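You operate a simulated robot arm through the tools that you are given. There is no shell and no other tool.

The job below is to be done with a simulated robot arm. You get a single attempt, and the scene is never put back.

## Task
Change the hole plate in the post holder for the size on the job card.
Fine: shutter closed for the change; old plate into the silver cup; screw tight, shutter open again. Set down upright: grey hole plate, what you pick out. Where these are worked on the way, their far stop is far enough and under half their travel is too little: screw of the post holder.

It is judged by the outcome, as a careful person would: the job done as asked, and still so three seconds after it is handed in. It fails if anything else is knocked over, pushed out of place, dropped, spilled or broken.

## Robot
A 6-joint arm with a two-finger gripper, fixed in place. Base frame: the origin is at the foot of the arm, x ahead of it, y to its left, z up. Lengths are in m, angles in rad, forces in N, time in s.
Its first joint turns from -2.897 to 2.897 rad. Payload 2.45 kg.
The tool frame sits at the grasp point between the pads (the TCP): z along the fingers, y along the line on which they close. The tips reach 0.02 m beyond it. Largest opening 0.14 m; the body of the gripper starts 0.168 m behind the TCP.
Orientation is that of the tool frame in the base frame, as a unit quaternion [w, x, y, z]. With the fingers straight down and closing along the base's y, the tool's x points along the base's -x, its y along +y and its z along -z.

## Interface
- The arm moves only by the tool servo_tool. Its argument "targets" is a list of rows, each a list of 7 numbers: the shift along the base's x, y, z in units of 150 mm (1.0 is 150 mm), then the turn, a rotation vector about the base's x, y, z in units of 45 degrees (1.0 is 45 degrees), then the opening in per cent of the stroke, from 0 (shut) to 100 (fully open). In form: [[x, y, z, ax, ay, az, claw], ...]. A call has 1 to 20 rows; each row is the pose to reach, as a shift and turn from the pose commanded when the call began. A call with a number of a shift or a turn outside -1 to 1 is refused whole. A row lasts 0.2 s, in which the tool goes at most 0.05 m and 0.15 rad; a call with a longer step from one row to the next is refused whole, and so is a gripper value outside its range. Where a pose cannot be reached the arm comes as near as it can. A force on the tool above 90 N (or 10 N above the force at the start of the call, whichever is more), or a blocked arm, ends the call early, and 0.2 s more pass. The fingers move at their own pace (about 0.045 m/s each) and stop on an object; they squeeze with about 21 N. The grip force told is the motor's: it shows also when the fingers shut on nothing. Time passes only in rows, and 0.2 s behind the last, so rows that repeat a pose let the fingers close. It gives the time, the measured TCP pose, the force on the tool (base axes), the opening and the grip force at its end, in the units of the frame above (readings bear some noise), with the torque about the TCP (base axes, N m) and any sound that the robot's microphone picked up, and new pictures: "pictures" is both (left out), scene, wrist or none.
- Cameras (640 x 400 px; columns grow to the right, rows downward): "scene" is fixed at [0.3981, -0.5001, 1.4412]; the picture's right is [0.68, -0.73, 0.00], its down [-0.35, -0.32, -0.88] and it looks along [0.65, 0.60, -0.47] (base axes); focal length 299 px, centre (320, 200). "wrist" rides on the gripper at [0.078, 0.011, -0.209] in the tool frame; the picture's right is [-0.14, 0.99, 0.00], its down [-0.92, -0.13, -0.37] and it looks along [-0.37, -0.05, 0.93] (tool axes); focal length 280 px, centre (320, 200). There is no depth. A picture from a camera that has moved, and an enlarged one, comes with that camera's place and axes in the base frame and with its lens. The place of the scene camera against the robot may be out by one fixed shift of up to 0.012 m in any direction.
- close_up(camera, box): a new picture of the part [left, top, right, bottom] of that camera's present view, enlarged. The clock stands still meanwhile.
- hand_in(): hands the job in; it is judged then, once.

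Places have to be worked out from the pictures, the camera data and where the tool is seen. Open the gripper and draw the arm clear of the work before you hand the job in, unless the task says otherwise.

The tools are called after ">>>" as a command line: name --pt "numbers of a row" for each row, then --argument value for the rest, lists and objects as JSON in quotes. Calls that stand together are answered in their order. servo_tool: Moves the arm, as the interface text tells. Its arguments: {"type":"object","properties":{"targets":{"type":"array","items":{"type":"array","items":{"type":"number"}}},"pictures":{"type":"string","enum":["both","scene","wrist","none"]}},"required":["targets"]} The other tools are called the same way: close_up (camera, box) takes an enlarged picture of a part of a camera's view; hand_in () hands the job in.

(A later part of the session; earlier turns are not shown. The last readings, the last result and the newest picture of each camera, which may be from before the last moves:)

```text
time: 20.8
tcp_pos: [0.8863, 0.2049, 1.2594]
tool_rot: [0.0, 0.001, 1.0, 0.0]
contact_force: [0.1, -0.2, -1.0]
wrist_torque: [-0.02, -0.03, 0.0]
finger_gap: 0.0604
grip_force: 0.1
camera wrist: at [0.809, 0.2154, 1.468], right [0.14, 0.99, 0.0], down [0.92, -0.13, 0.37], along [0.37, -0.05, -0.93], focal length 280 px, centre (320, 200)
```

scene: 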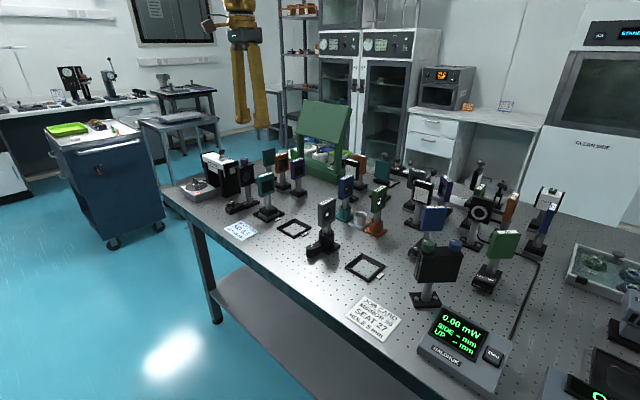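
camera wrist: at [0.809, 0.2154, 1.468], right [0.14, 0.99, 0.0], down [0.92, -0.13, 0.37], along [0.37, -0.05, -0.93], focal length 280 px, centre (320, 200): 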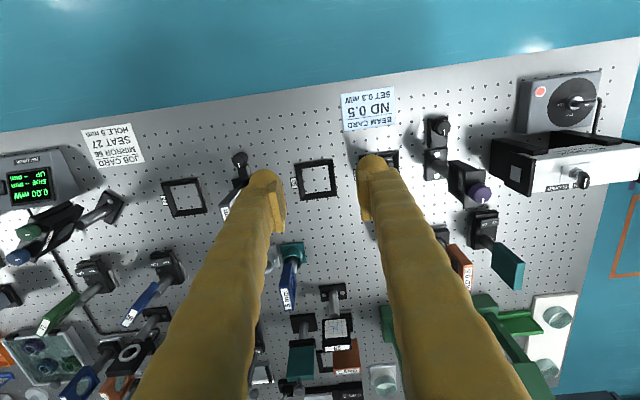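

I'm back with the tool vertical. Next I'll go above the screw knob for a close view before gripping it.

>>> servo_tool --pt "0 -0.25 -0.1 0 0 0 43" --pt "0 -0.5 -0.2 0 0 0 43" --pt "0 -0.75 -0.3 0 0 0 43" --pt "0 -1.0 -0.4 0 0 0 43" --pt "0 -1.0 -0.4 0 0 0 43" --pictures "none"

>>> servo_tool --pt "-0.02 -0.1 -0.25 0 0 0 43" --pt "-0.04 -0.2 -0.5 0 0 0 43" --pt "-0.06 -0.2 -0.75 0 0 0 43" --pt "-0.06 -0.2 -0.9 0 0 0 43" --pt "-0.06 -0.2 -0.9 0 0 0 43" --pictures "wrist"

>>> close_up --camera "wrist" --box '[270, 120, 390, 240]'

```text
time: 22.0
tcp_pos: [0.8883, 0.0559, 1.1951]
tool_rot: [0.0, 0.0, 1.0, 0.001]
contact_force: [0.0, -0.4, 0.5]
wrist_torque: [-0.03, -0.02, -0.01]
finger_gap: 0.0601
grip_force: 0.0
```

```text
time: 23.2
tcp_pos: [0.8769, 0.026, 1.062]
tool_rot: [0.0, 0.0, 1.0, 0.0]
contact_force: [-0.2, 0.2, -0.4]
wrist_torque: [0.04, -0.01, 0.01]
finger_gap: 0.0603
grip_force: 0.1
camera wrist: at [0.7994, 0.0361, 1.2709], right [0.14, 0.99, 0.0], down [0.92, -0.13, 0.37], along [0.37, -0.05, -0.93], focal length 280 px, centre (320, 200)
```

wrist: 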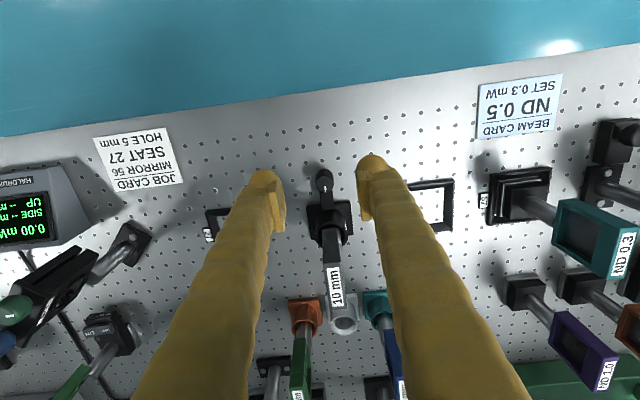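

```text
3.33 times, centred on (330, 180) of wrist
camera zoom: at [0.7994, 0.0361, 1.2709], right [0.14, 0.99, 0.0], down [0.92, -0.13, 0.37], along [0.37, -0.05, -0.93], focal length 935 px, centre (287, 267)
```

zoom: 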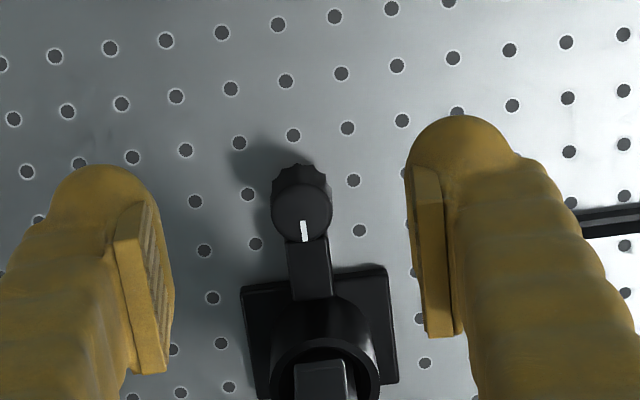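

>>> close_up --camera "scene" --box '[300, 225, 350, 265]'

>>> close_up --camera "wrist" --box '[300, 160, 350, 210]'

```text
10.00 times, centred on (325, 245) of scene
camera zoom: at [0.3981, -0.5001, 1.4412], right [0.68, -0.73, 0.0], down [-0.35, -0.32, -0.88], along [0.65, 0.6, -0.47], focal length 2986 px, centre (270, -250)
```

zoom: 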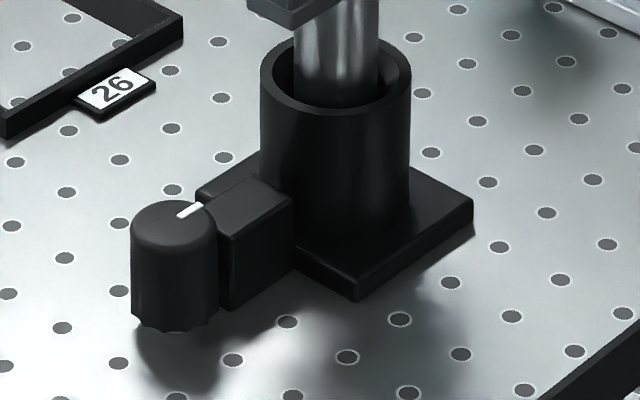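

```text
8.00 times, centred on (325, 185) of wrist
camera zoom: at [0.7994, 0.0361, 1.2709], right [0.14, 0.99, 0.0], down [0.92, -0.13, 0.37], along [0.37, -0.05, -0.93], focal length 2243 px, centre (280, 320)
```

zoom: 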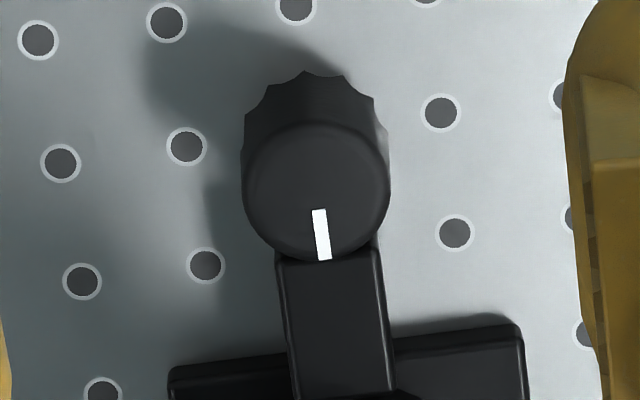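

This gives a good view: the knob is a vertical cylinder, about 28 mm across with its top near z 0.89, and standing ~8 mm above the arm beside it. I'll grip only its top few mm and turn in strokes of about ±30°, starting at −30° and descending above it.

>>> servo_tool --pt "0.08 0 -0.1 0 0 -0.17 40" --pt "0.16 0 -0.2 0 0 -0.34 36" --pt "0.24 -0.005 -0.3 0 0 -0.51 36" --pt "0.32 -0.007 -0.45 0 0 -0.667 36" --pt "0.32 -0.007 -0.65 0 0 -0.667 36" --pt "0.32 -0.007 -0.85 0 0 -0.667 36" --pt "0.32 -0.007 -0.88 0 0 -0.667 36" --pt "0.32 -0.007 -0.88 0 0 -0.667 36" --pictures "both"

>>> close_up --camera "wrist" --box '[260, 130, 380, 250]'

>>> close_up --camera "scene" --box '[290, 190, 360, 260]'

```text
time: 25.0
tcp_pos: [0.9245, 0.0253, 0.9291]
tool_rot: [0.0, 0.259, 0.966, 0.0]
contact_force: [-0.6, 0.0, 0.3]
wrist_torque: [0.02, 0.02, 0.02]
finger_gap: 0.0505
grip_force: 0.1
camera wrist: at [0.8635, 0.0734, 1.1389], right [0.61, 0.79, 0.0], down [0.73, -0.57, 0.37], along [0.29, -0.23, -0.93], focal length 280 px, centre (320, 200)
```

scene: 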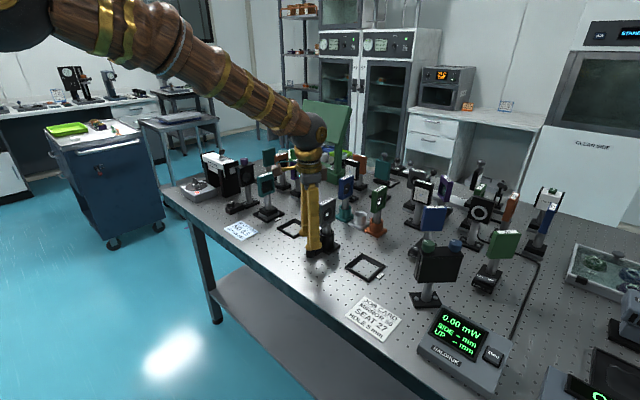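
wrist: 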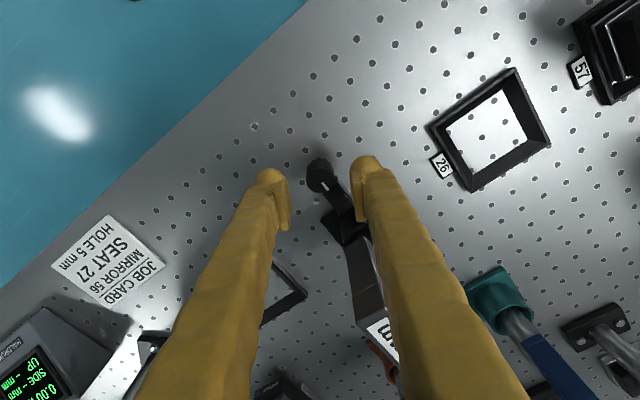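

```text
3.33 times, centred on (320, 190) of wrist
camera zoom: at [0.8635, 0.0734, 1.1389], right [0.61, 0.79, 0.0], down [0.73, -0.57, 0.37], along [0.29, -0.23, -0.93], focal length 935 px, centre (320, 233)
```

zoom: 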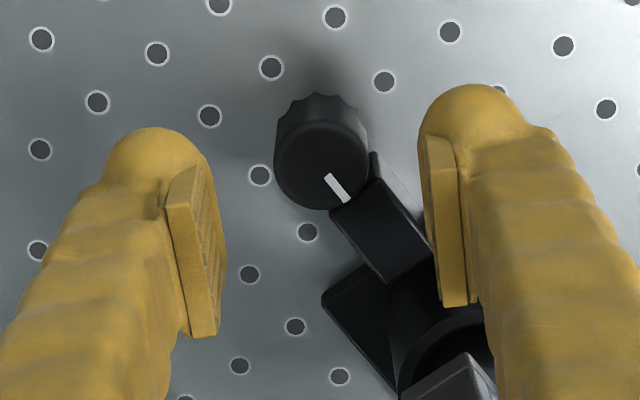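

```text
5.71 times, centred on (325, 225) of scene
camera zoom: at [0.3981, -0.5001, 1.4412], right [0.68, -0.73, 0.0], down [-0.35, -0.32, -0.88], along [0.65, 0.6, -0.47], focal length 1706 px, centre (291, 57)
```

zoom: 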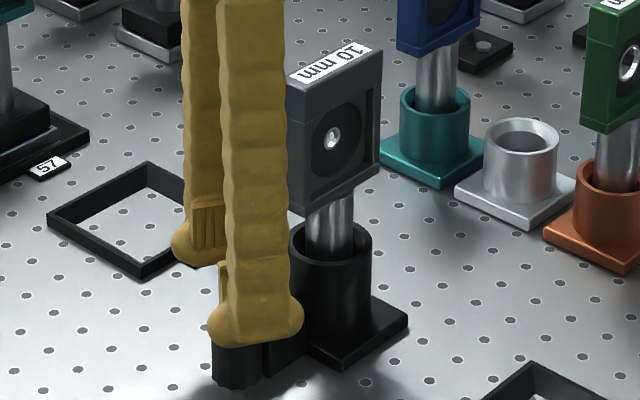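

The knob is centred between the fingers. I'll lower so the tips sit a few mm below the knob's top, close, and read the gap.

>>> servo_tool --pt "0 0 -0.08 0 0 0 36" --pt "0 0 -0.15 0 0 0 36" --pt "0 0 -0.17 0 0 0 36" --pt "0 0 -0.17 0 0 0 15" --pt "0 0 -0.17 0 0 0 15" --pt "0 0 -0.17 0 0 0 15" --pictures "wrist"

>>> close_up --camera "wrist" --box '[260, 130, 380, 250]'

>>> close_up --camera "scene" --box '[290, 190, 360, 260]'

```text
time: 26.4
tcp_pos: [0.925, 0.0241, 0.9052]
tool_rot: [0.0, 0.258, 0.966, 0.0]
contact_force: [2.7, 5.6, -1.2]
wrist_torque: [-0.01, -0.1, -0.03]
finger_gap: 0.0249
grip_force: 2.7
camera wrist: at [0.8637, 0.0729, 1.1147], right [0.61, 0.79, 0.0], down [0.73, -0.57, 0.37], along [0.29, -0.23, -0.93], focal length 280 px, centre (320, 200)
```

wrist: 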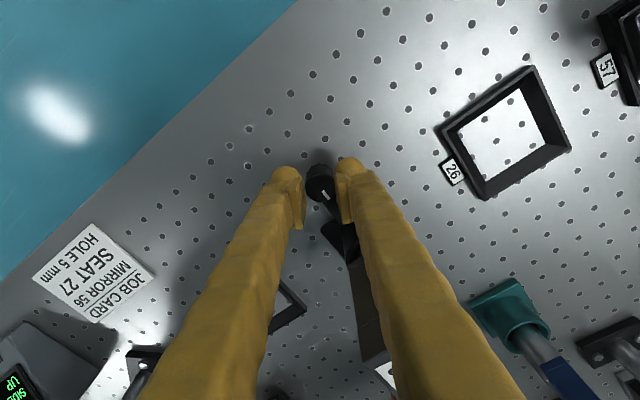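

```text
3.33 times, centred on (320, 190) of wrist
camera zoom: at [0.8637, 0.0729, 1.1147], right [0.61, 0.79, 0.0], down [0.73, -0.57, 0.37], along [0.29, -0.23, -0.93], focal length 935 px, centre (320, 233)
```

zoom: 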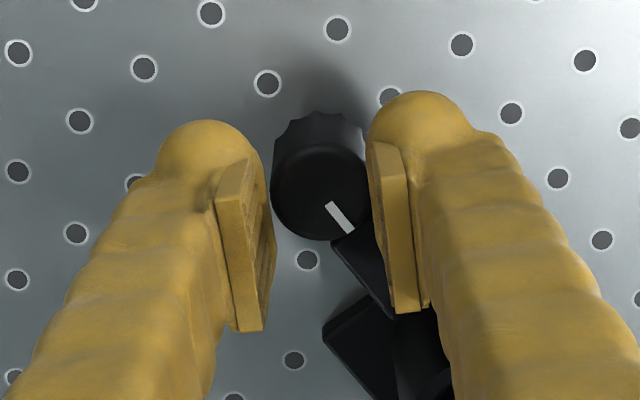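

```text
5.71 times, centred on (325, 225) of scene
camera zoom: at [0.3981, -0.5001, 1.4412], right [0.68, -0.73, 0.0], down [-0.35, -0.32, -0.88], along [0.65, 0.6, -0.47], focal length 1706 px, centre (291, 57)
```

zoom: 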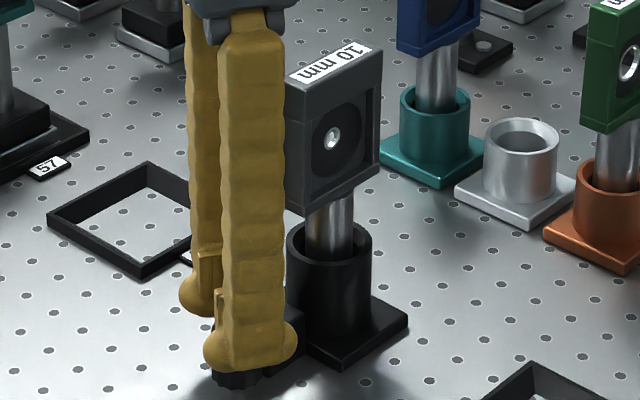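

The gap is near the knob's diameter but the squeeze is light. I'll command fully shut to see whether the gap holds on the knob.

>>> servo_tool --pt "0 0 0 0 0 0 5" --pt "0 0 0 0 0 0 0" --pt "0 0 0 0 0 0 0" --pictures "wrist"

>>> close_up --camera "wrist" --box '[260, 130, 380, 250]'

```text
time: 27.2
tcp_pos: [0.9248, 0.0257, 0.9042]
tool_rot: [0.001, 0.258, 0.966, 0.001]
contact_force: [10.5, 15.7, -1.6]
wrist_torque: [0.27, -0.12, -0.05]
finger_gap: 0.0226
grip_force: 44.7
camera wrist: at [0.8638, 0.0733, 1.1146], right [0.61, 0.79, 0.0], down [0.73, -0.57, 0.37], along [0.29, -0.23, -0.93], focal length 280 px, centre (320, 200)
```

wrist: 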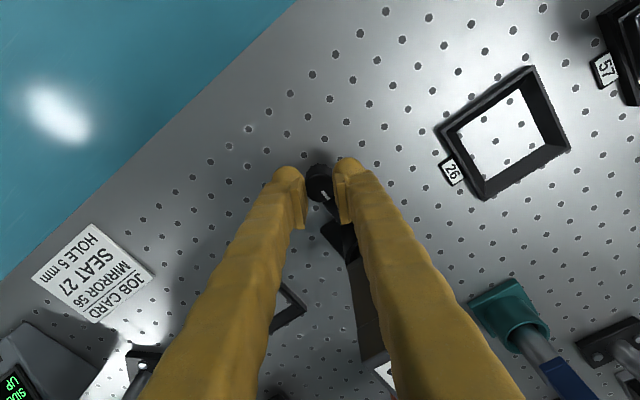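

```text
3.33 times, centred on (320, 190) of wrist
camera zoom: at [0.8638, 0.0733, 1.1146], right [0.61, 0.79, 0.0], down [0.73, -0.57, 0.37], along [0.29, -0.23, -0.93], focal length 935 px, centre (320, 233)
```

zoom: 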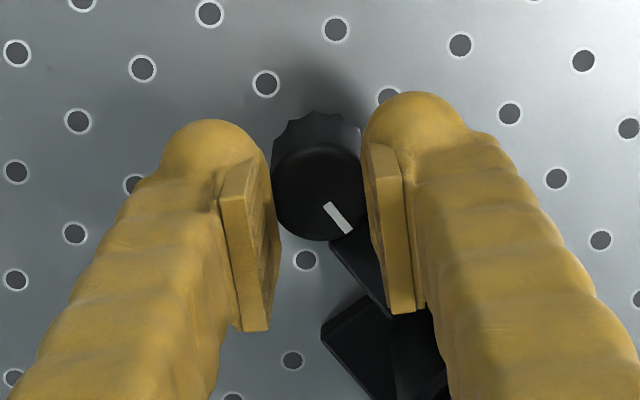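

There is a ~19 N side load along the closing axis, which suggests the right pad is touching the clamp arm. I'll open, raise 4 mm and regrip.

>>> servo_tool --pt "0 0 0 0 0 0 25" --pt "0 0 0 0 0 0 28" --pt "0 0 0.027 0 0 0 28" --pt "0 0 0.027 0 0 0 10" --pt "0 0 0.027 0 0 0 5" --pt "0 0 0.027 0 0 0 0" --pt "0 0 0.027 0 0 0 0" --pictures "wrist"

>>> close_up --camera "wrist" --box '[260, 130, 380, 250]'

>>> close_up --camera "scene" --box '[300, 220, 350, 260]'

```text
time: 28.8
tcp_pos: [0.9253, 0.0242, 0.9083]
tool_rot: [0.001, 0.258, 0.966, 0.001]
contact_force: [6.0, 10.9, -1.2]
wrist_torque: [0.19, -0.27, 0.04]
finger_gap: 0.0125
grip_force: 38.6
camera wrist: at [0.8638, 0.073, 1.1187], right [0.61, 0.79, 0.0], down [0.73, -0.57, 0.37], along [0.29, -0.23, -0.93], focal length 280 px, centre (320, 200)
```

wrist: 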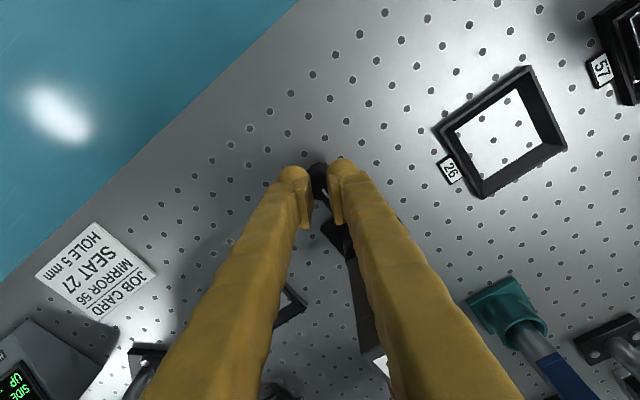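

```text
3.33 times, centred on (320, 190) of wrist
camera zoom: at [0.8638, 0.073, 1.1187], right [0.61, 0.79, 0.0], down [0.73, -0.57, 0.37], along [0.29, -0.23, -0.93], focal length 935 px, centre (320, 233)
```

zoom: 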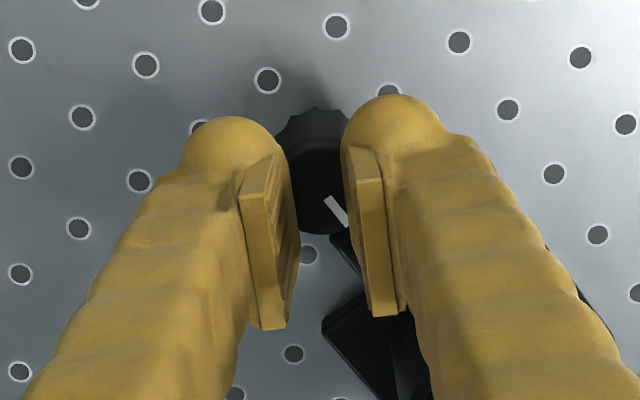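

```text
10.00 times, centred on (325, 240) of scene
camera zoom: at [0.3981, -0.5001, 1.4412], right [0.68, -0.73, 0.0], down [-0.35, -0.32, -0.88], along [0.65, 0.6, -0.47], focal length 2986 px, centre (270, -200)
```

zoom: 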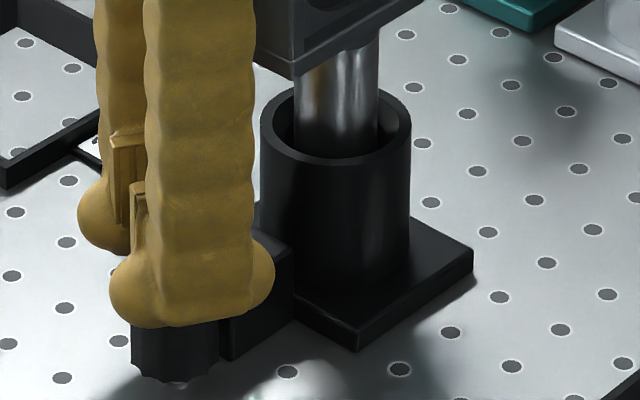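

The fingertips are rounded, so the shallow grip slid on the knob's bevel. I'll grip deeper instead, with the pads shifted ~12 mm away from the collar so their edges clear the clamp arm through ±30°.

>>> servo_tool --pt "0 0 0 0 0 0 20" --pt "0 0 0.03 0 0 0 28" --pt "0 0 0.1 0 0 0 28" --pt "-0.066 0.038 0.1 0 0 0 28" --pt "-0.066 0.038 -0.02 0 0 0 28" --pt "-0.066 0.038 -0.12 0 0 0 28" --pt "-0.066 0.038 -0.12 0 0 0 28" --pictures "wrist"

>>> close_up --camera "wrist" --box '[260, 130, 380, 250]'

>>> close_up --camera "scene" --box '[300, 220, 350, 260]'

```text
time: 30.4
tcp_pos: [0.9156, 0.0298, 0.8903]
tool_rot: [0.0, 0.258, 0.966, 0.001]
contact_force: [-0.3, 0.5, 0.5]
wrist_torque: [-0.02, -0.03, 0.01]
finger_gap: 0.039
grip_force: 0.0
camera wrist: at [0.8542, 0.0788, 1.1003], right [0.61, 0.79, 0.0], down [0.73, -0.57, 0.37], along [0.29, -0.23, -0.93], focal length 280 px, centre (320, 200)
```

wrist: 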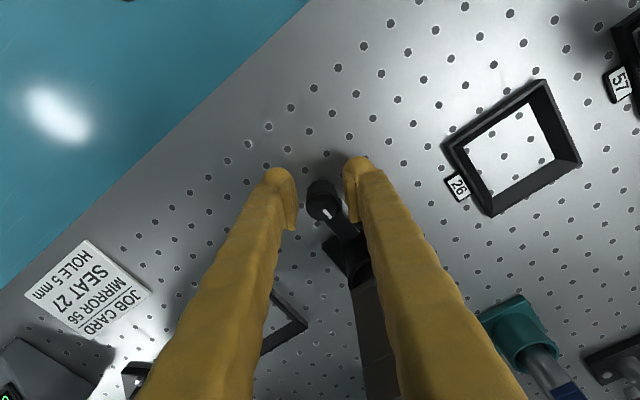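

```text
3.33 times, centred on (320, 190) of wrist
camera zoom: at [0.8542, 0.0788, 1.1003], right [0.61, 0.79, 0.0], down [0.73, -0.57, 0.37], along [0.29, -0.23, -0.93], focal length 935 px, centre (320, 233)
```

zoom: 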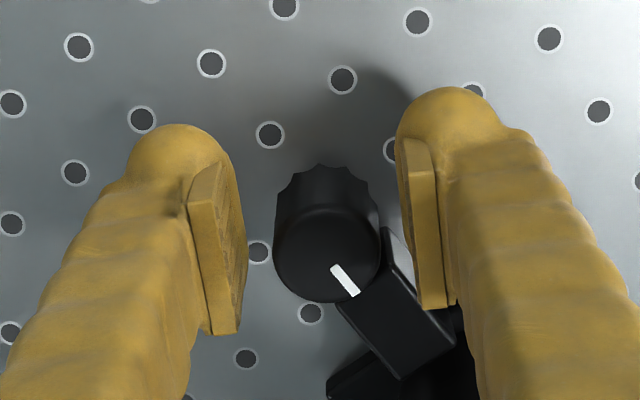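

```text
10.00 times, centred on (325, 240) of scene
camera zoom: at [0.3981, -0.5001, 1.4412], right [0.68, -0.73, 0.0], down [-0.35, -0.32, -0.88], along [0.65, 0.6, -0.47], focal length 2986 px, centre (270, -200)
```

zoom: 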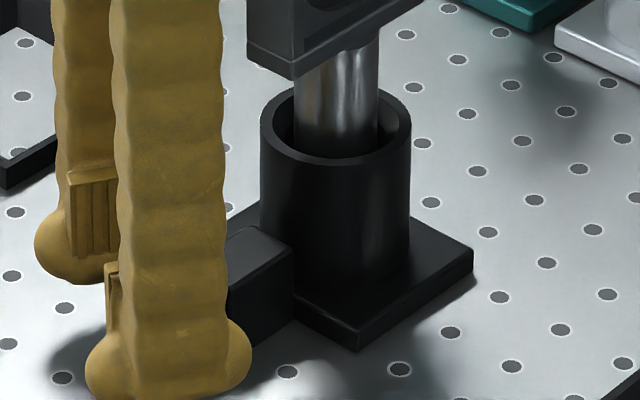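

The knob is centred between the pads with the offset I wanted. I'll close on it.

>>> servo_tool --pt "0 0 0 0 0 0 15" --pt "0 0 0 0 0 0 5" --pt "0 0 0 0 0 0 0" --pt "0 0 0 0 0 0 0" --pictures "wrist"

>>> close_up --camera "wrist" --box '[260, 130, 380, 250]'

```text
time: 31.4
tcp_pos: [0.9157, 0.0294, 0.8901]
tool_rot: [-0.001, 0.259, 0.966, 0.0]
contact_force: [3.1, 4.2, -1.1]
wrist_torque: [0.04, 0.02, 0.06]
finger_gap: 0.0253
grip_force: 44.9
camera wrist: at [0.8543, 0.079, 1.1003], right [0.61, 0.79, 0.0], down [0.73, -0.57, 0.37], along [0.29, -0.23, -0.93], focal length 280 px, centre (320, 200)
```

wrist: 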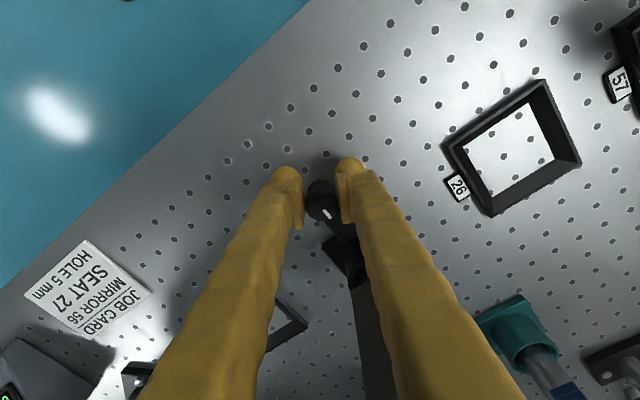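

```text
3.33 times, centred on (320, 190) of wrist
camera zoom: at [0.8543, 0.079, 1.1003], right [0.61, 0.79, 0.0], down [0.73, -0.57, 0.37], along [0.29, -0.23, -0.93], focal length 935 px, centre (320, 233)
```

zoom: 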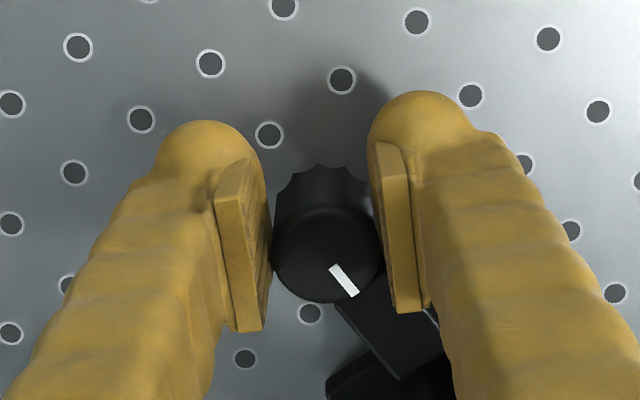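

The grip on the knob is solid (gap 25 mm, little net force). I'll turn it counter-clockwise about the knob's own axis, 15° first to check that it moves.

>>> servo_tool --pt "-0.0047 -0.0093 0 0 0 0.1667 0" --pt "-0.008 -0.0193 0 0 0 0.3333 0" --pt "-0.008 -0.0193 0 0 0 0.3333 0" --pictures "wrist"

>>> close_up --camera "wrist" --box '[260, 130, 380, 250]'

```text
time: 32.2
tcp_pos: [0.9143, 0.0276, 0.8914]
tool_rot: [0.0, 0.129, 0.992, 0.001]
contact_force: [2.8, 10.9, 4.2]
wrist_torque: [0.12, 0.03, 0.02]
finger_gap: 0.0253
grip_force: 45.1
camera wrist: at [0.8427, 0.0584, 1.1002], right [0.39, 0.92, 0.0], down [0.86, -0.36, 0.37], along [0.34, -0.14, -0.93], focal length 280 px, centre (320, 200)
```

wrist: 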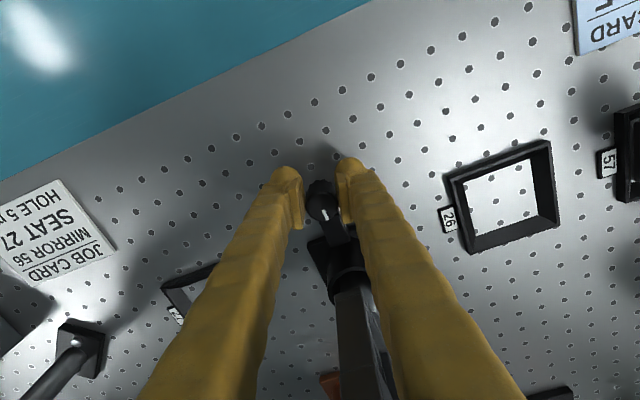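

```text
3.33 times, centred on (320, 190) of wrist
camera zoom: at [0.8427, 0.0584, 1.1002], right [0.39, 0.92, 0.0], down [0.86, -0.36, 0.37], along [0.34, -0.14, -0.93], focal length 935 px, centre (320, 233)
```

zoom: 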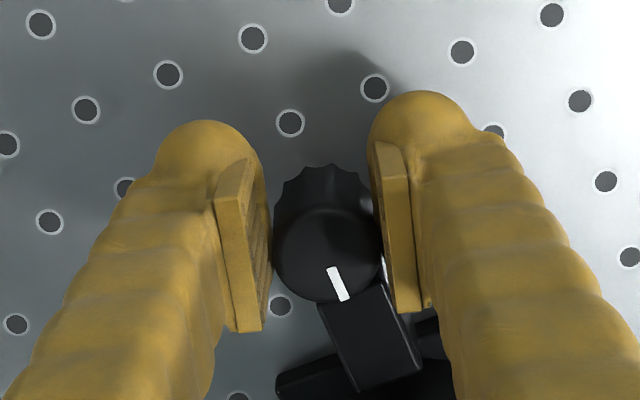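

The mark still points along the arm, so the pads slipped and the knob did not turn. It resisted at roughly 0.1 N·m. I'll test the other direction from here with the grip held, to find out which way the screw can turn.

>>> servo_tool --pt "0.0033 0.01 0 0 0 -0.1667 0" --pt "0.008 0.0193 0 0 0 -0.3333 0" --pt "0.008 0.0193 0 0 0 -0.3333 0" --pictures "wrist"

>>> close_up --camera "wrist" --box '[260, 130, 380, 250]'

```text
time: 33.0
tcp_pos: [0.9148, 0.0302, 0.8909]
tool_rot: [0.0, 0.259, 0.966, 0.001]
contact_force: [-1.4, 1.2, 10.4]
wrist_torque: [-0.07, -0.07, 0.02]
finger_gap: 0.0255
grip_force: 45.2
camera wrist: at [0.8543, 0.079, 1.1002], right [0.61, 0.79, 0.0], down [0.73, -0.57, 0.37], along [0.29, -0.23, -0.93], focal length 280 px, centre (320, 200)
```

wrist: 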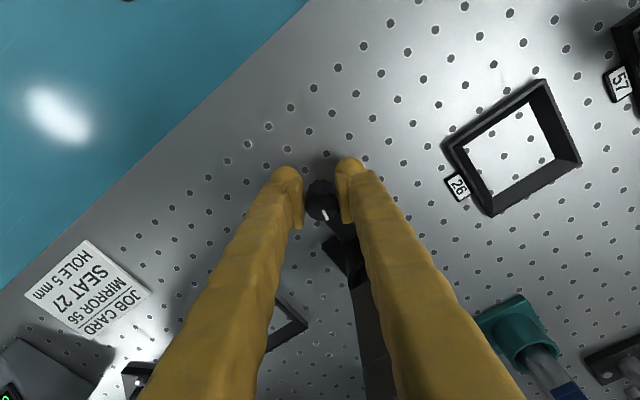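

```text
3.33 times, centred on (320, 190) of wrist
camera zoom: at [0.8543, 0.079, 1.1002], right [0.61, 0.79, 0.0], down [0.73, -0.57, 0.37], along [0.29, -0.23, -0.93], focal length 935 px, centre (320, 233)
```

zoom: 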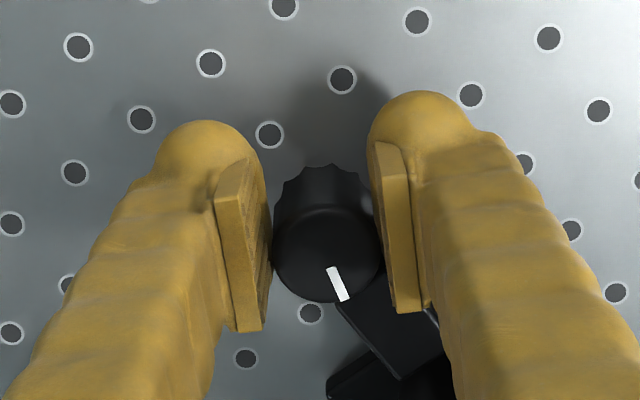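

This time the mark moved with the tool by 15°: the knob turns clockwise (seen from above) and is stopped counter-clockwise, so clockwise loosens it. I'll open, swing back around the knob, and take a full clockwise stroke.

>>> servo_tool --pt "0 0 0 0 0 0 20" --pt "0 0 0 0 0 0 28" --pt "-0.0047 -0.0093 0 0 0 0.1667 28" --pt "-0.008 -0.0193 0 0 0 0.3333 28" --pt "-0.01 -0.0293 0 0 0 0.5 28" --pt "-0.0107 -0.04 0 0 0 0.6667 28" --pt "-0.0107 -0.04 0 0 0 0.6667 28" --pictures "wrist"

>>> close_up --camera "wrist" --box '[260, 130, 380, 250]'

```text
time: 34.6
tcp_pos: [0.9164, 0.0247, 0.8902]
tool_rot: [0.0, -0.001, 1.0, 0.001]
contact_force: [-0.7, 0.3, 0.2]
wrist_torque: [-0.01, -0.01, 0.01]
finger_gap: 0.0393
grip_force: 0.0
camera wrist: at [0.8376, 0.0352, 1.0994], right [0.14, 0.99, 0.0], down [0.92, -0.13, 0.37], along [0.37, -0.05, -0.93], focal length 280 px, centre (320, 200)
```

wrist: 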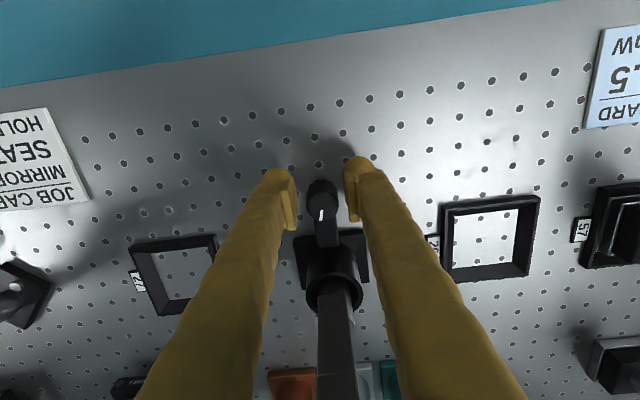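

```text
3.33 times, centred on (320, 190) of wrist
camera zoom: at [0.8376, 0.0352, 1.0994], right [0.14, 0.99, 0.0], down [0.92, -0.13, 0.37], along [0.37, -0.05, -0.93], focal length 935 px, centre (320, 233)
```

zoom: 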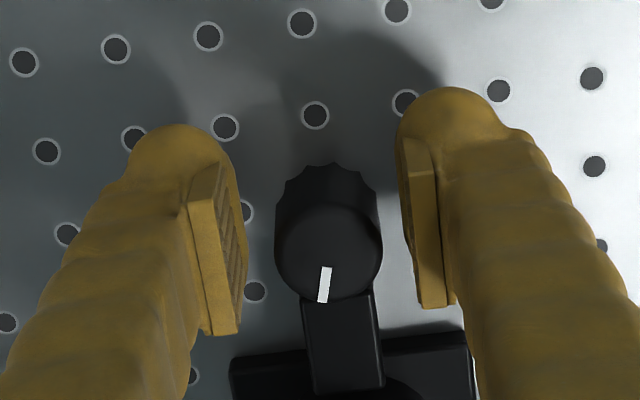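

The mark has turned about 15° clockwise from its original position. I'll do the full stroke: back to +30°, grip, and turn clockwise to −30°.

>>> servo_tool --pt "0.0007 -0.0107 0 0 0 0.1667 28" --pt "0.0027 -0.0207 0 0 0 0.3333 28" --pt "0.006 -0.0307 0 0 0 0.5 28" --pt "0.0107 -0.04 0 0 0 0.6667 28" --pt "0.0107 -0.04 0 0 0 0.6667 10" --pt "0.0107 -0.04 0 0 0 0.6667 0" --pt "0.0107 -0.04 0 0 0 0.6667 0" --pt "0.0107 -0.04 0 0 0 0.6667 0" --pt "0.006 -0.0307 0 0 0 0.5 0" --pt "0.0027 -0.0207 0 0 0 0.3333 0" --pt "0.0007 -0.0107 0 0 0 0.1667 0" --pt "0 0 0 0 0 0 0" --pt "0.0007 0.0107 0 0 0 -0.1667 0" --pt "0.0027 0.0207 0 0 0 -0.3333 0" --pt "0.006 0.0307 0 0 0 -0.5 0" --pt "0.0107 0.04 0 0 0 -0.6667 0" --pt "0.0107 0.04 0 0 0 -0.6667 0" --pictures "wrist"

>>> close_up --camera "wrist" --box '[260, 130, 380, 250]'

```text
time: 38.2
tcp_pos: [0.9163, 0.0301, 0.8894]
tool_rot: [0.0, 0.26, 0.966, -0.001]
contact_force: [12.7, 5.5, -4.5]
wrist_torque: [0.01, -0.15, 0.14]
finger_gap: 0.0253
grip_force: 45.2
camera wrist: at [0.8543, 0.079, 1.1002], right [0.61, 0.79, 0.0], down [0.73, -0.57, 0.37], along [0.29, -0.23, -0.93], focal length 280 px, centre (320, 200)
```

wrist: 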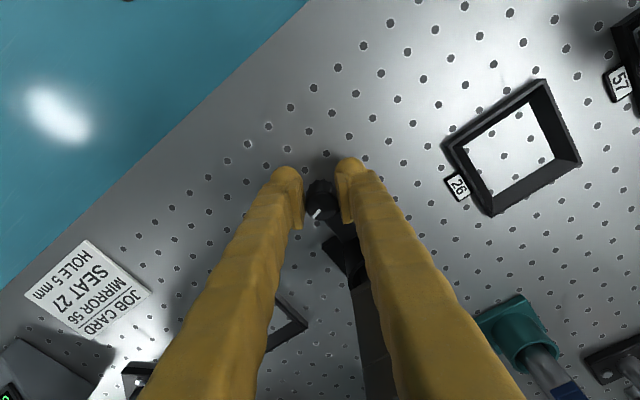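

```text
3.33 times, centred on (320, 190) of wrist
camera zoom: at [0.8543, 0.079, 1.1002], right [0.61, 0.79, 0.0], down [0.73, -0.57, 0.37], along [0.29, -0.23, -0.93], focal length 935 px, centre (320, 233)
```

zoom: 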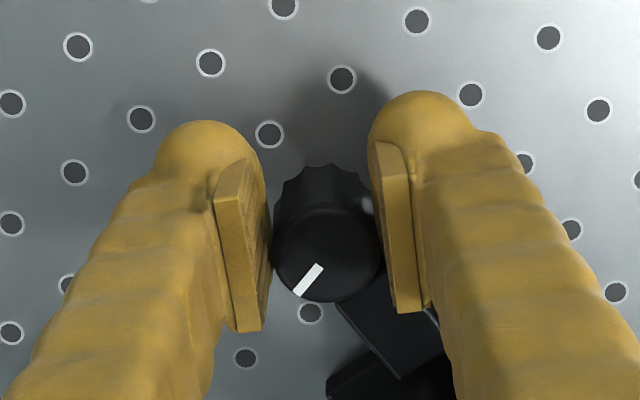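

The screw has now turned about 65° clockwise. I'll take another stroke and watch for the far stop.

>>> servo_tool --pt "0 0 0 0 0 0 20" --pt "0 0 0 0 0 0 28" --pt "-0.0047 -0.0093 0 0 0 0.1667 28" --pt "-0.008 -0.0193 0 0 0 0.3333 28" --pt "-0.01 -0.0293 0 0 0 0.5 28" --pt "-0.0107 -0.04 0 0 0 0.6667 28" --pt "-0.0107 -0.04 0 0 0 0.6667 28" --pictures "none"

>>> servo_tool --pt "0.0007 -0.0107 0 0 0 0.1667 28" --pt "0.0027 -0.0207 0 0 0 0.3333 28" --pt "0.006 -0.0307 0 0 0 0.5 28" --pt "0.0107 -0.04 0 0 0 0.6667 28" --pt "0.0107 -0.04 0 0 0 0.6667 10" --pt "0.0107 -0.04 0 0 0 0.6667 0" --pt "0.0107 -0.04 0 0 0 0.6667 0" --pt "0.0107 -0.04 0 0 0 0.6667 0" --pt "0.006 -0.0307 0 0 0 0.5 0" --pt "0.0027 -0.0207 0 0 0 0.3333 0" --pt "0.0007 -0.0107 0 0 0 0.1667 0" --pt "0 0 0 0 0 0 0" --pt "0.0007 0.0107 0 0 0 -0.1667 0" --pt "0.0027 0.0207 0 0 0 -0.3333 0" --pt "0.006 0.0307 0 0 0 -0.5 0" --pt "0.0107 0.04 0 0 0 -0.6667 0" --pt "0.0107 0.04 0 0 0 -0.6667 0" --pictures "wrist"

>>> close_up --camera "wrist" --box '[260, 130, 380, 250]'

```text
time: 39.8
tcp_pos: [0.9129, 0.0242, 0.8899]
tool_rot: [0.001, -0.001, 1.0, 0.0]
contact_force: [0.2, 0.5, 0.2]
wrist_torque: [-0.01, 0.0, -0.03]
finger_gap: 0.0392
grip_force: 0.0
```

```text
time: 43.4
tcp_pos: [0.9151, 0.031, 0.8898]
tool_rot: [-0.001, 0.259, 0.966, -0.001]
contact_force: [-3.3, 13.9, -28.0]
wrist_torque: [0.26, 0.32, 0.11]
finger_gap: 0.0254
grip_force: 44.9
camera wrist: at [0.8543, 0.0794, 1.0999], right [0.61, 0.79, 0.0], down [0.73, -0.57, 0.37], along [0.29, -0.23, -0.93], focal length 280 px, centre (320, 200)
```

wrist: 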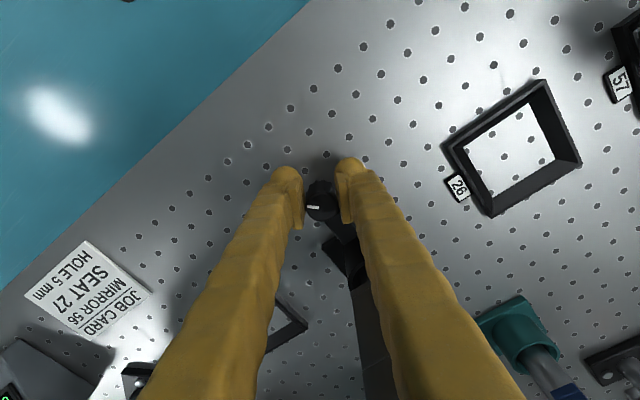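

```text
3.33 times, centred on (320, 190) of wrist
camera zoom: at [0.8543, 0.0794, 1.0999], right [0.61, 0.79, 0.0], down [0.73, -0.57, 0.37], along [0.29, -0.23, -0.93], focal length 935 px, centre (320, 233)
```

zoom: 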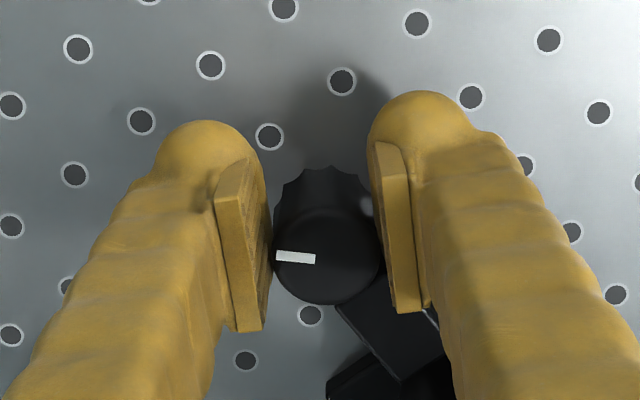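

The mark is now about 115° from its start. I'll do one more stroke to see whether it goes further or has reached its far stop.

>>> servo_tool --pt "0 0 0 0 0 0 20" --pt "0 0 0 0 0 0 28" --pt "-0.0047 -0.0093 0 0 0 0.1667 28" --pt "-0.008 -0.0193 0 0 0 0.3333 28" --pt "-0.01 -0.0293 0 0 0 0.5 28" --pt "-0.0107 -0.04 0 0 0 0.6667 28" --pt "-0.0107 -0.04 0 0 0 0.6667 28" --pictures "wrist"

>>> close_up --camera "wrist" --box '[260, 130, 380, 250]'

>>> servo_tool --pt "0.0007 -0.0107 0 0 0 0.1667 28" --pt "0.0027 -0.0207 0 0 0 0.3333 28" --pt "0.006 -0.0307 0 0 0 0.5 28" --pt "0.0107 -0.04 0 0 0 0.6667 28" --pt "0.0107 -0.04 0 0 0 0.6667 10" --pt "0.0107 -0.04 0 0 0 0.6667 0" --pt "0.0107 -0.04 0 0 0 0.6667 0" --pt "0.0107 -0.04 0 0 0 0.6667 0" --pt "0.006 -0.0307 0 0 0 0.5 0" --pt "0.0027 -0.0207 0 0 0 0.3333 0" --pt "0.0007 -0.0107 0 0 0 0.1667 0" --pt "0 0 0 0 0 0 0" --pt "0.0007 0.0107 0 0 0 -0.1667 0" --pt "0.0027 0.0207 0 0 0 -0.3333 0" --pt "0.006 0.0307 0 0 0 -0.5 0" --pt "0.0107 0.04 0 0 0 -0.6667 0" --pt "0.0107 0.04 0 0 0 -0.6667 0" --pictures "wrist"

>>> close_up --camera "wrist" --box '[260, 130, 380, 250]'

```text
time: 45.0
tcp_pos: [0.9143, 0.0245, 0.8907]
tool_rot: [0.001, -0.001, 1.0, 0.0]
contact_force: [-1.0, 0.9, 0.6]
wrist_torque: [-0.02, 0.02, 0.02]
finger_gap: 0.0395
grip_force: 0.1
camera wrist: at [0.8368, 0.0356, 1.0998], right [0.14, 0.99, 0.0], down [0.92, -0.13, 0.37], along [0.37, -0.05, -0.93], focal length 280 px, centre (320, 200)
```

wrist: 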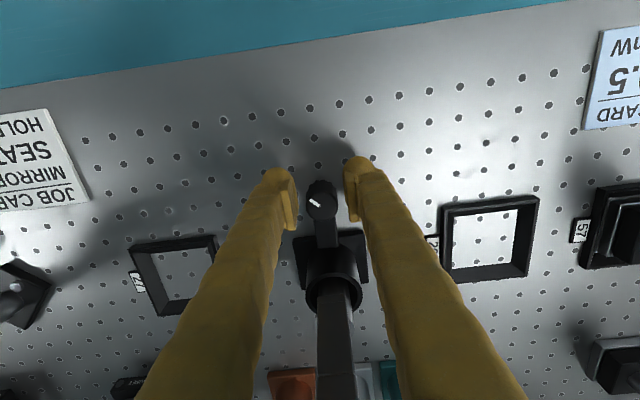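

```text
3.33 times, centred on (320, 190) of wrist
camera zoom: at [0.8368, 0.0356, 1.0998], right [0.14, 0.99, 0.0], down [0.92, -0.13, 0.37], along [0.37, -0.05, -0.93], focal length 935 px, centre (320, 233)
```

zoom: 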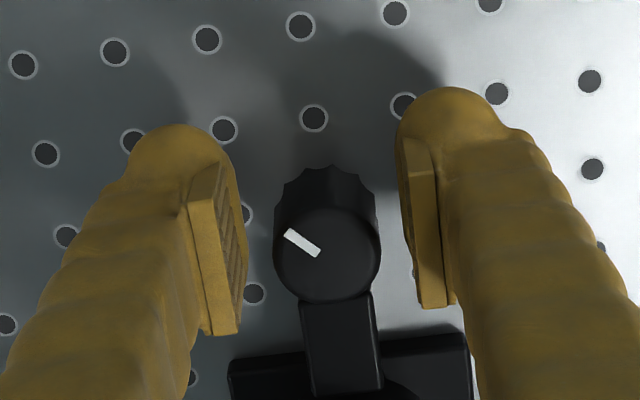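

```text
time: 48.6
tcp_pos: [0.9151, 0.0294, 0.8924]
tool_rot: [0.0, 0.259, 0.966, -0.001]
contact_force: [4.6, -9.4, -1.8]
wrist_torque: [-0.23, -0.26, 0.03]
finger_gap: 0.0255
grip_force: 44.9
camera wrist: at [0.8545, 0.0791, 1.1003], right [0.61, 0.79, 0.0], down [0.73, -0.57, 0.37], along [0.29, -0.23, -0.93], focal length 280 px, centre (320, 200)
```

wrist: 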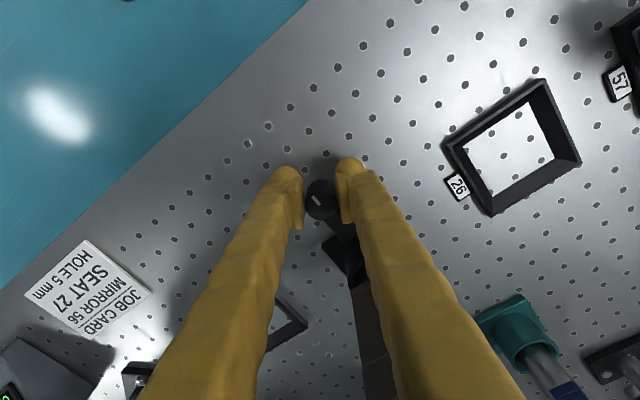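

```text
3.33 times, centred on (320, 190) of wrist
camera zoom: at [0.8545, 0.0791, 1.1003], right [0.61, 0.79, 0.0], down [0.73, -0.57, 0.37], along [0.29, -0.23, -0.93], focal length 935 px, centre (320, 233)
```

zoom: 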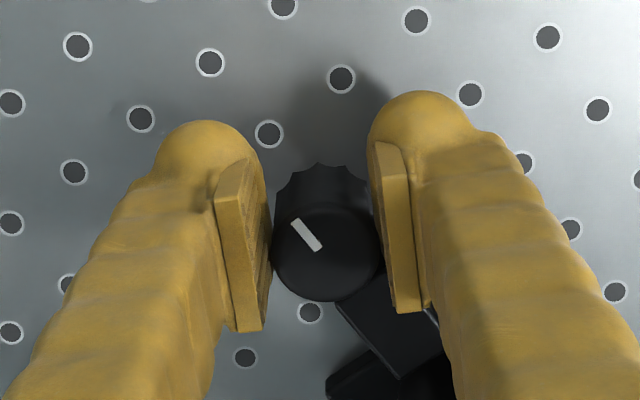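

The screw is still turning, now about 165° from the start, with no stop felt. I'll continue with further strokes.

>>> servo_tool --pt "0 0 0 0 0 0 20" --pt "0 0 0 0 0 0 28" --pt "-0.0047 -0.0093 0 0 0 0.1667 28" --pt "-0.008 -0.0193 0 0 0 0.3333 28" --pt "-0.01 -0.0293 0 0 0 0.5 28" --pt "-0.0107 -0.04 0 0 0 0.6667 28" --pt "-0.0107 -0.04 0 0 0 0.6667 28" --pictures "none"

>>> servo_tool --pt "0.0007 -0.0107 0 0 0 0.1667 28" --pt "0.0027 -0.0207 0 0 0 0.3333 28" --pt "0.006 -0.0307 0 0 0 0.5 28" --pt "0.0107 -0.04 0 0 0 0.6667 28" --pt "0.0107 -0.04 0 0 0 0.6667 10" --pt "0.0107 -0.04 0 0 0 0.6667 0" --pt "0.0107 -0.04 0 0 0 0.6667 0" --pt "0.0107 -0.04 0 0 0 0.6667 0" --pt "0.006 -0.0307 0 0 0 0.5 0" --pt "0.0027 -0.0207 0 0 0 0.3333 0" --pt "0.0007 -0.0107 0 0 0 0.1667 0" --pt "0 0 0 0 0 0 0" --pt "0.0007 0.0107 0 0 0 -0.1667 0" --pt "0.0027 0.0207 0 0 0 -0.3333 0" --pt "0.006 0.0307 0 0 0 -0.5 0" --pt "0.0107 0.04 0 0 0 -0.6667 0" --pt "0.0107 0.04 0 0 0 -0.6667 0" --pictures "wrist"

>>> close_up --camera "wrist" --box '[260, 130, 380, 250]'

```text
time: 50.2
tcp_pos: [0.914, 0.0249, 0.8909]
tool_rot: [0.001, -0.001, 1.0, 0.0]
contact_force: [-0.2, 0.3, -0.3]
wrist_torque: [0.0, -0.01, -0.01]
finger_gap: 0.0391
grip_force: 0.1
```

```text
time: 53.8
tcp_pos: [0.9154, 0.0314, 0.8904]
tool_rot: [0.0, 0.259, 0.966, 0.0]
contact_force: [-2.6, -0.7, 4.8]
wrist_torque: [-0.01, 0.0, 0.09]
finger_gap: 0.0257
grip_force: 45.0
camera wrist: at [0.8543, 0.0791, 1.1007], right [0.61, 0.79, 0.0], down [0.73, -0.57, 0.37], along [0.29, -0.23, -0.93], focal length 280 px, centre (320, 200)
```

wrist: 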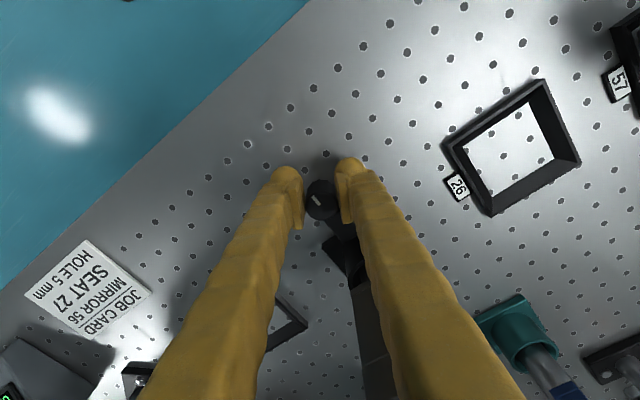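

```text
3.33 times, centred on (320, 190) of wrist
camera zoom: at [0.8543, 0.0791, 1.1007], right [0.61, 0.79, 0.0], down [0.73, -0.57, 0.37], along [0.29, -0.23, -0.93], focal length 935 px, centre (320, 233)
```

zoom: 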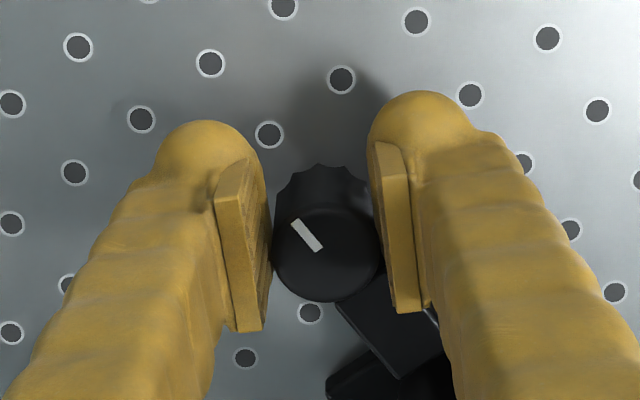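

The mark hasn't moved since the last stroke, so the screw is at its far stop after about 165° of travel. I'll open, lift straight up clear of the knob, and square the tool up again.

>>> servo_tool --pt "0 0 0 0 0 0 20" --pt "0 0 0 0 0 0 30" --pt "0 0 0.2 0 0 0 30" --pt "0 0 0.5 0 0 0 30" --pt "0 0 0.8 0 0 0 30" --pt "-0.1 0 1.0 0 0 0 30" --pt "-0.3 0 1.0 0 0 0 30" --pictures "none"

>>> servo_tool --pt "-0.1 -0.01 0.15 0 0 0.1667 34" --pt "-0.3 -0.02 0.3 0 0 0.3333 36" --pt "-0.4 -0.03 0.4 0 0 0.5 36" --pt "-0.5 -0.04 0.4 0 0 0.6667 36" --pt "-0.5 -0.04 0.4 0 -0.167 0.6667 36" --pt "-0.5 -0.04 0.4 0 -0.167 0.6667 36" --pictures "both"

```text
time: 55.4
tcp_pos: [0.8689, 0.032, 1.0413]
tool_rot: [0.0, 0.257, 0.966, 0.0]
contact_force: [0.3, 0.3, 0.3]
wrist_torque: [-0.02, 0.02, 0.02]
finger_gap: 0.0421
grip_force: 0.0
```

```text
time: 56.8
tcp_pos: [0.7957, 0.0254, 1.1011]
tool_rot: [0.063, -0.002, 0.998, 0.016]
contact_force: [0.2, -0.4, 0.0]
wrist_torque: [0.0, 0.0, 0.02]
finger_gap: 0.0504
grip_force: 0.0
camera wrist: at [0.6928, 0.0282, 1.2992], right [0.13, 0.99, 0.05], down [0.87, -0.14, 0.48], along [0.48, -0.02, -0.88], focal length 280 px, centre (320, 200)
```

scene: 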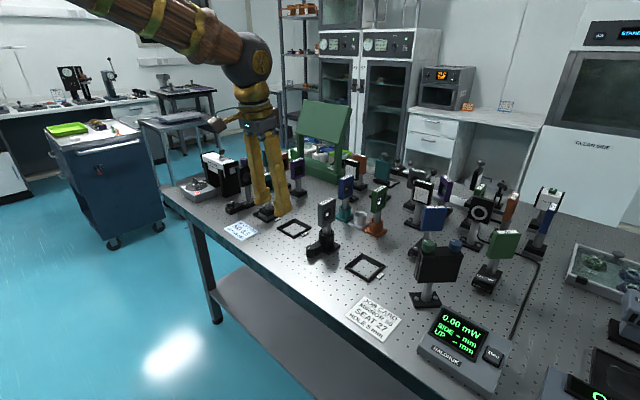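
wrist: 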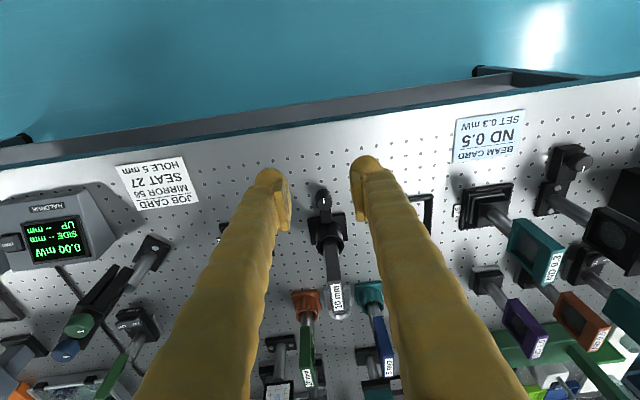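

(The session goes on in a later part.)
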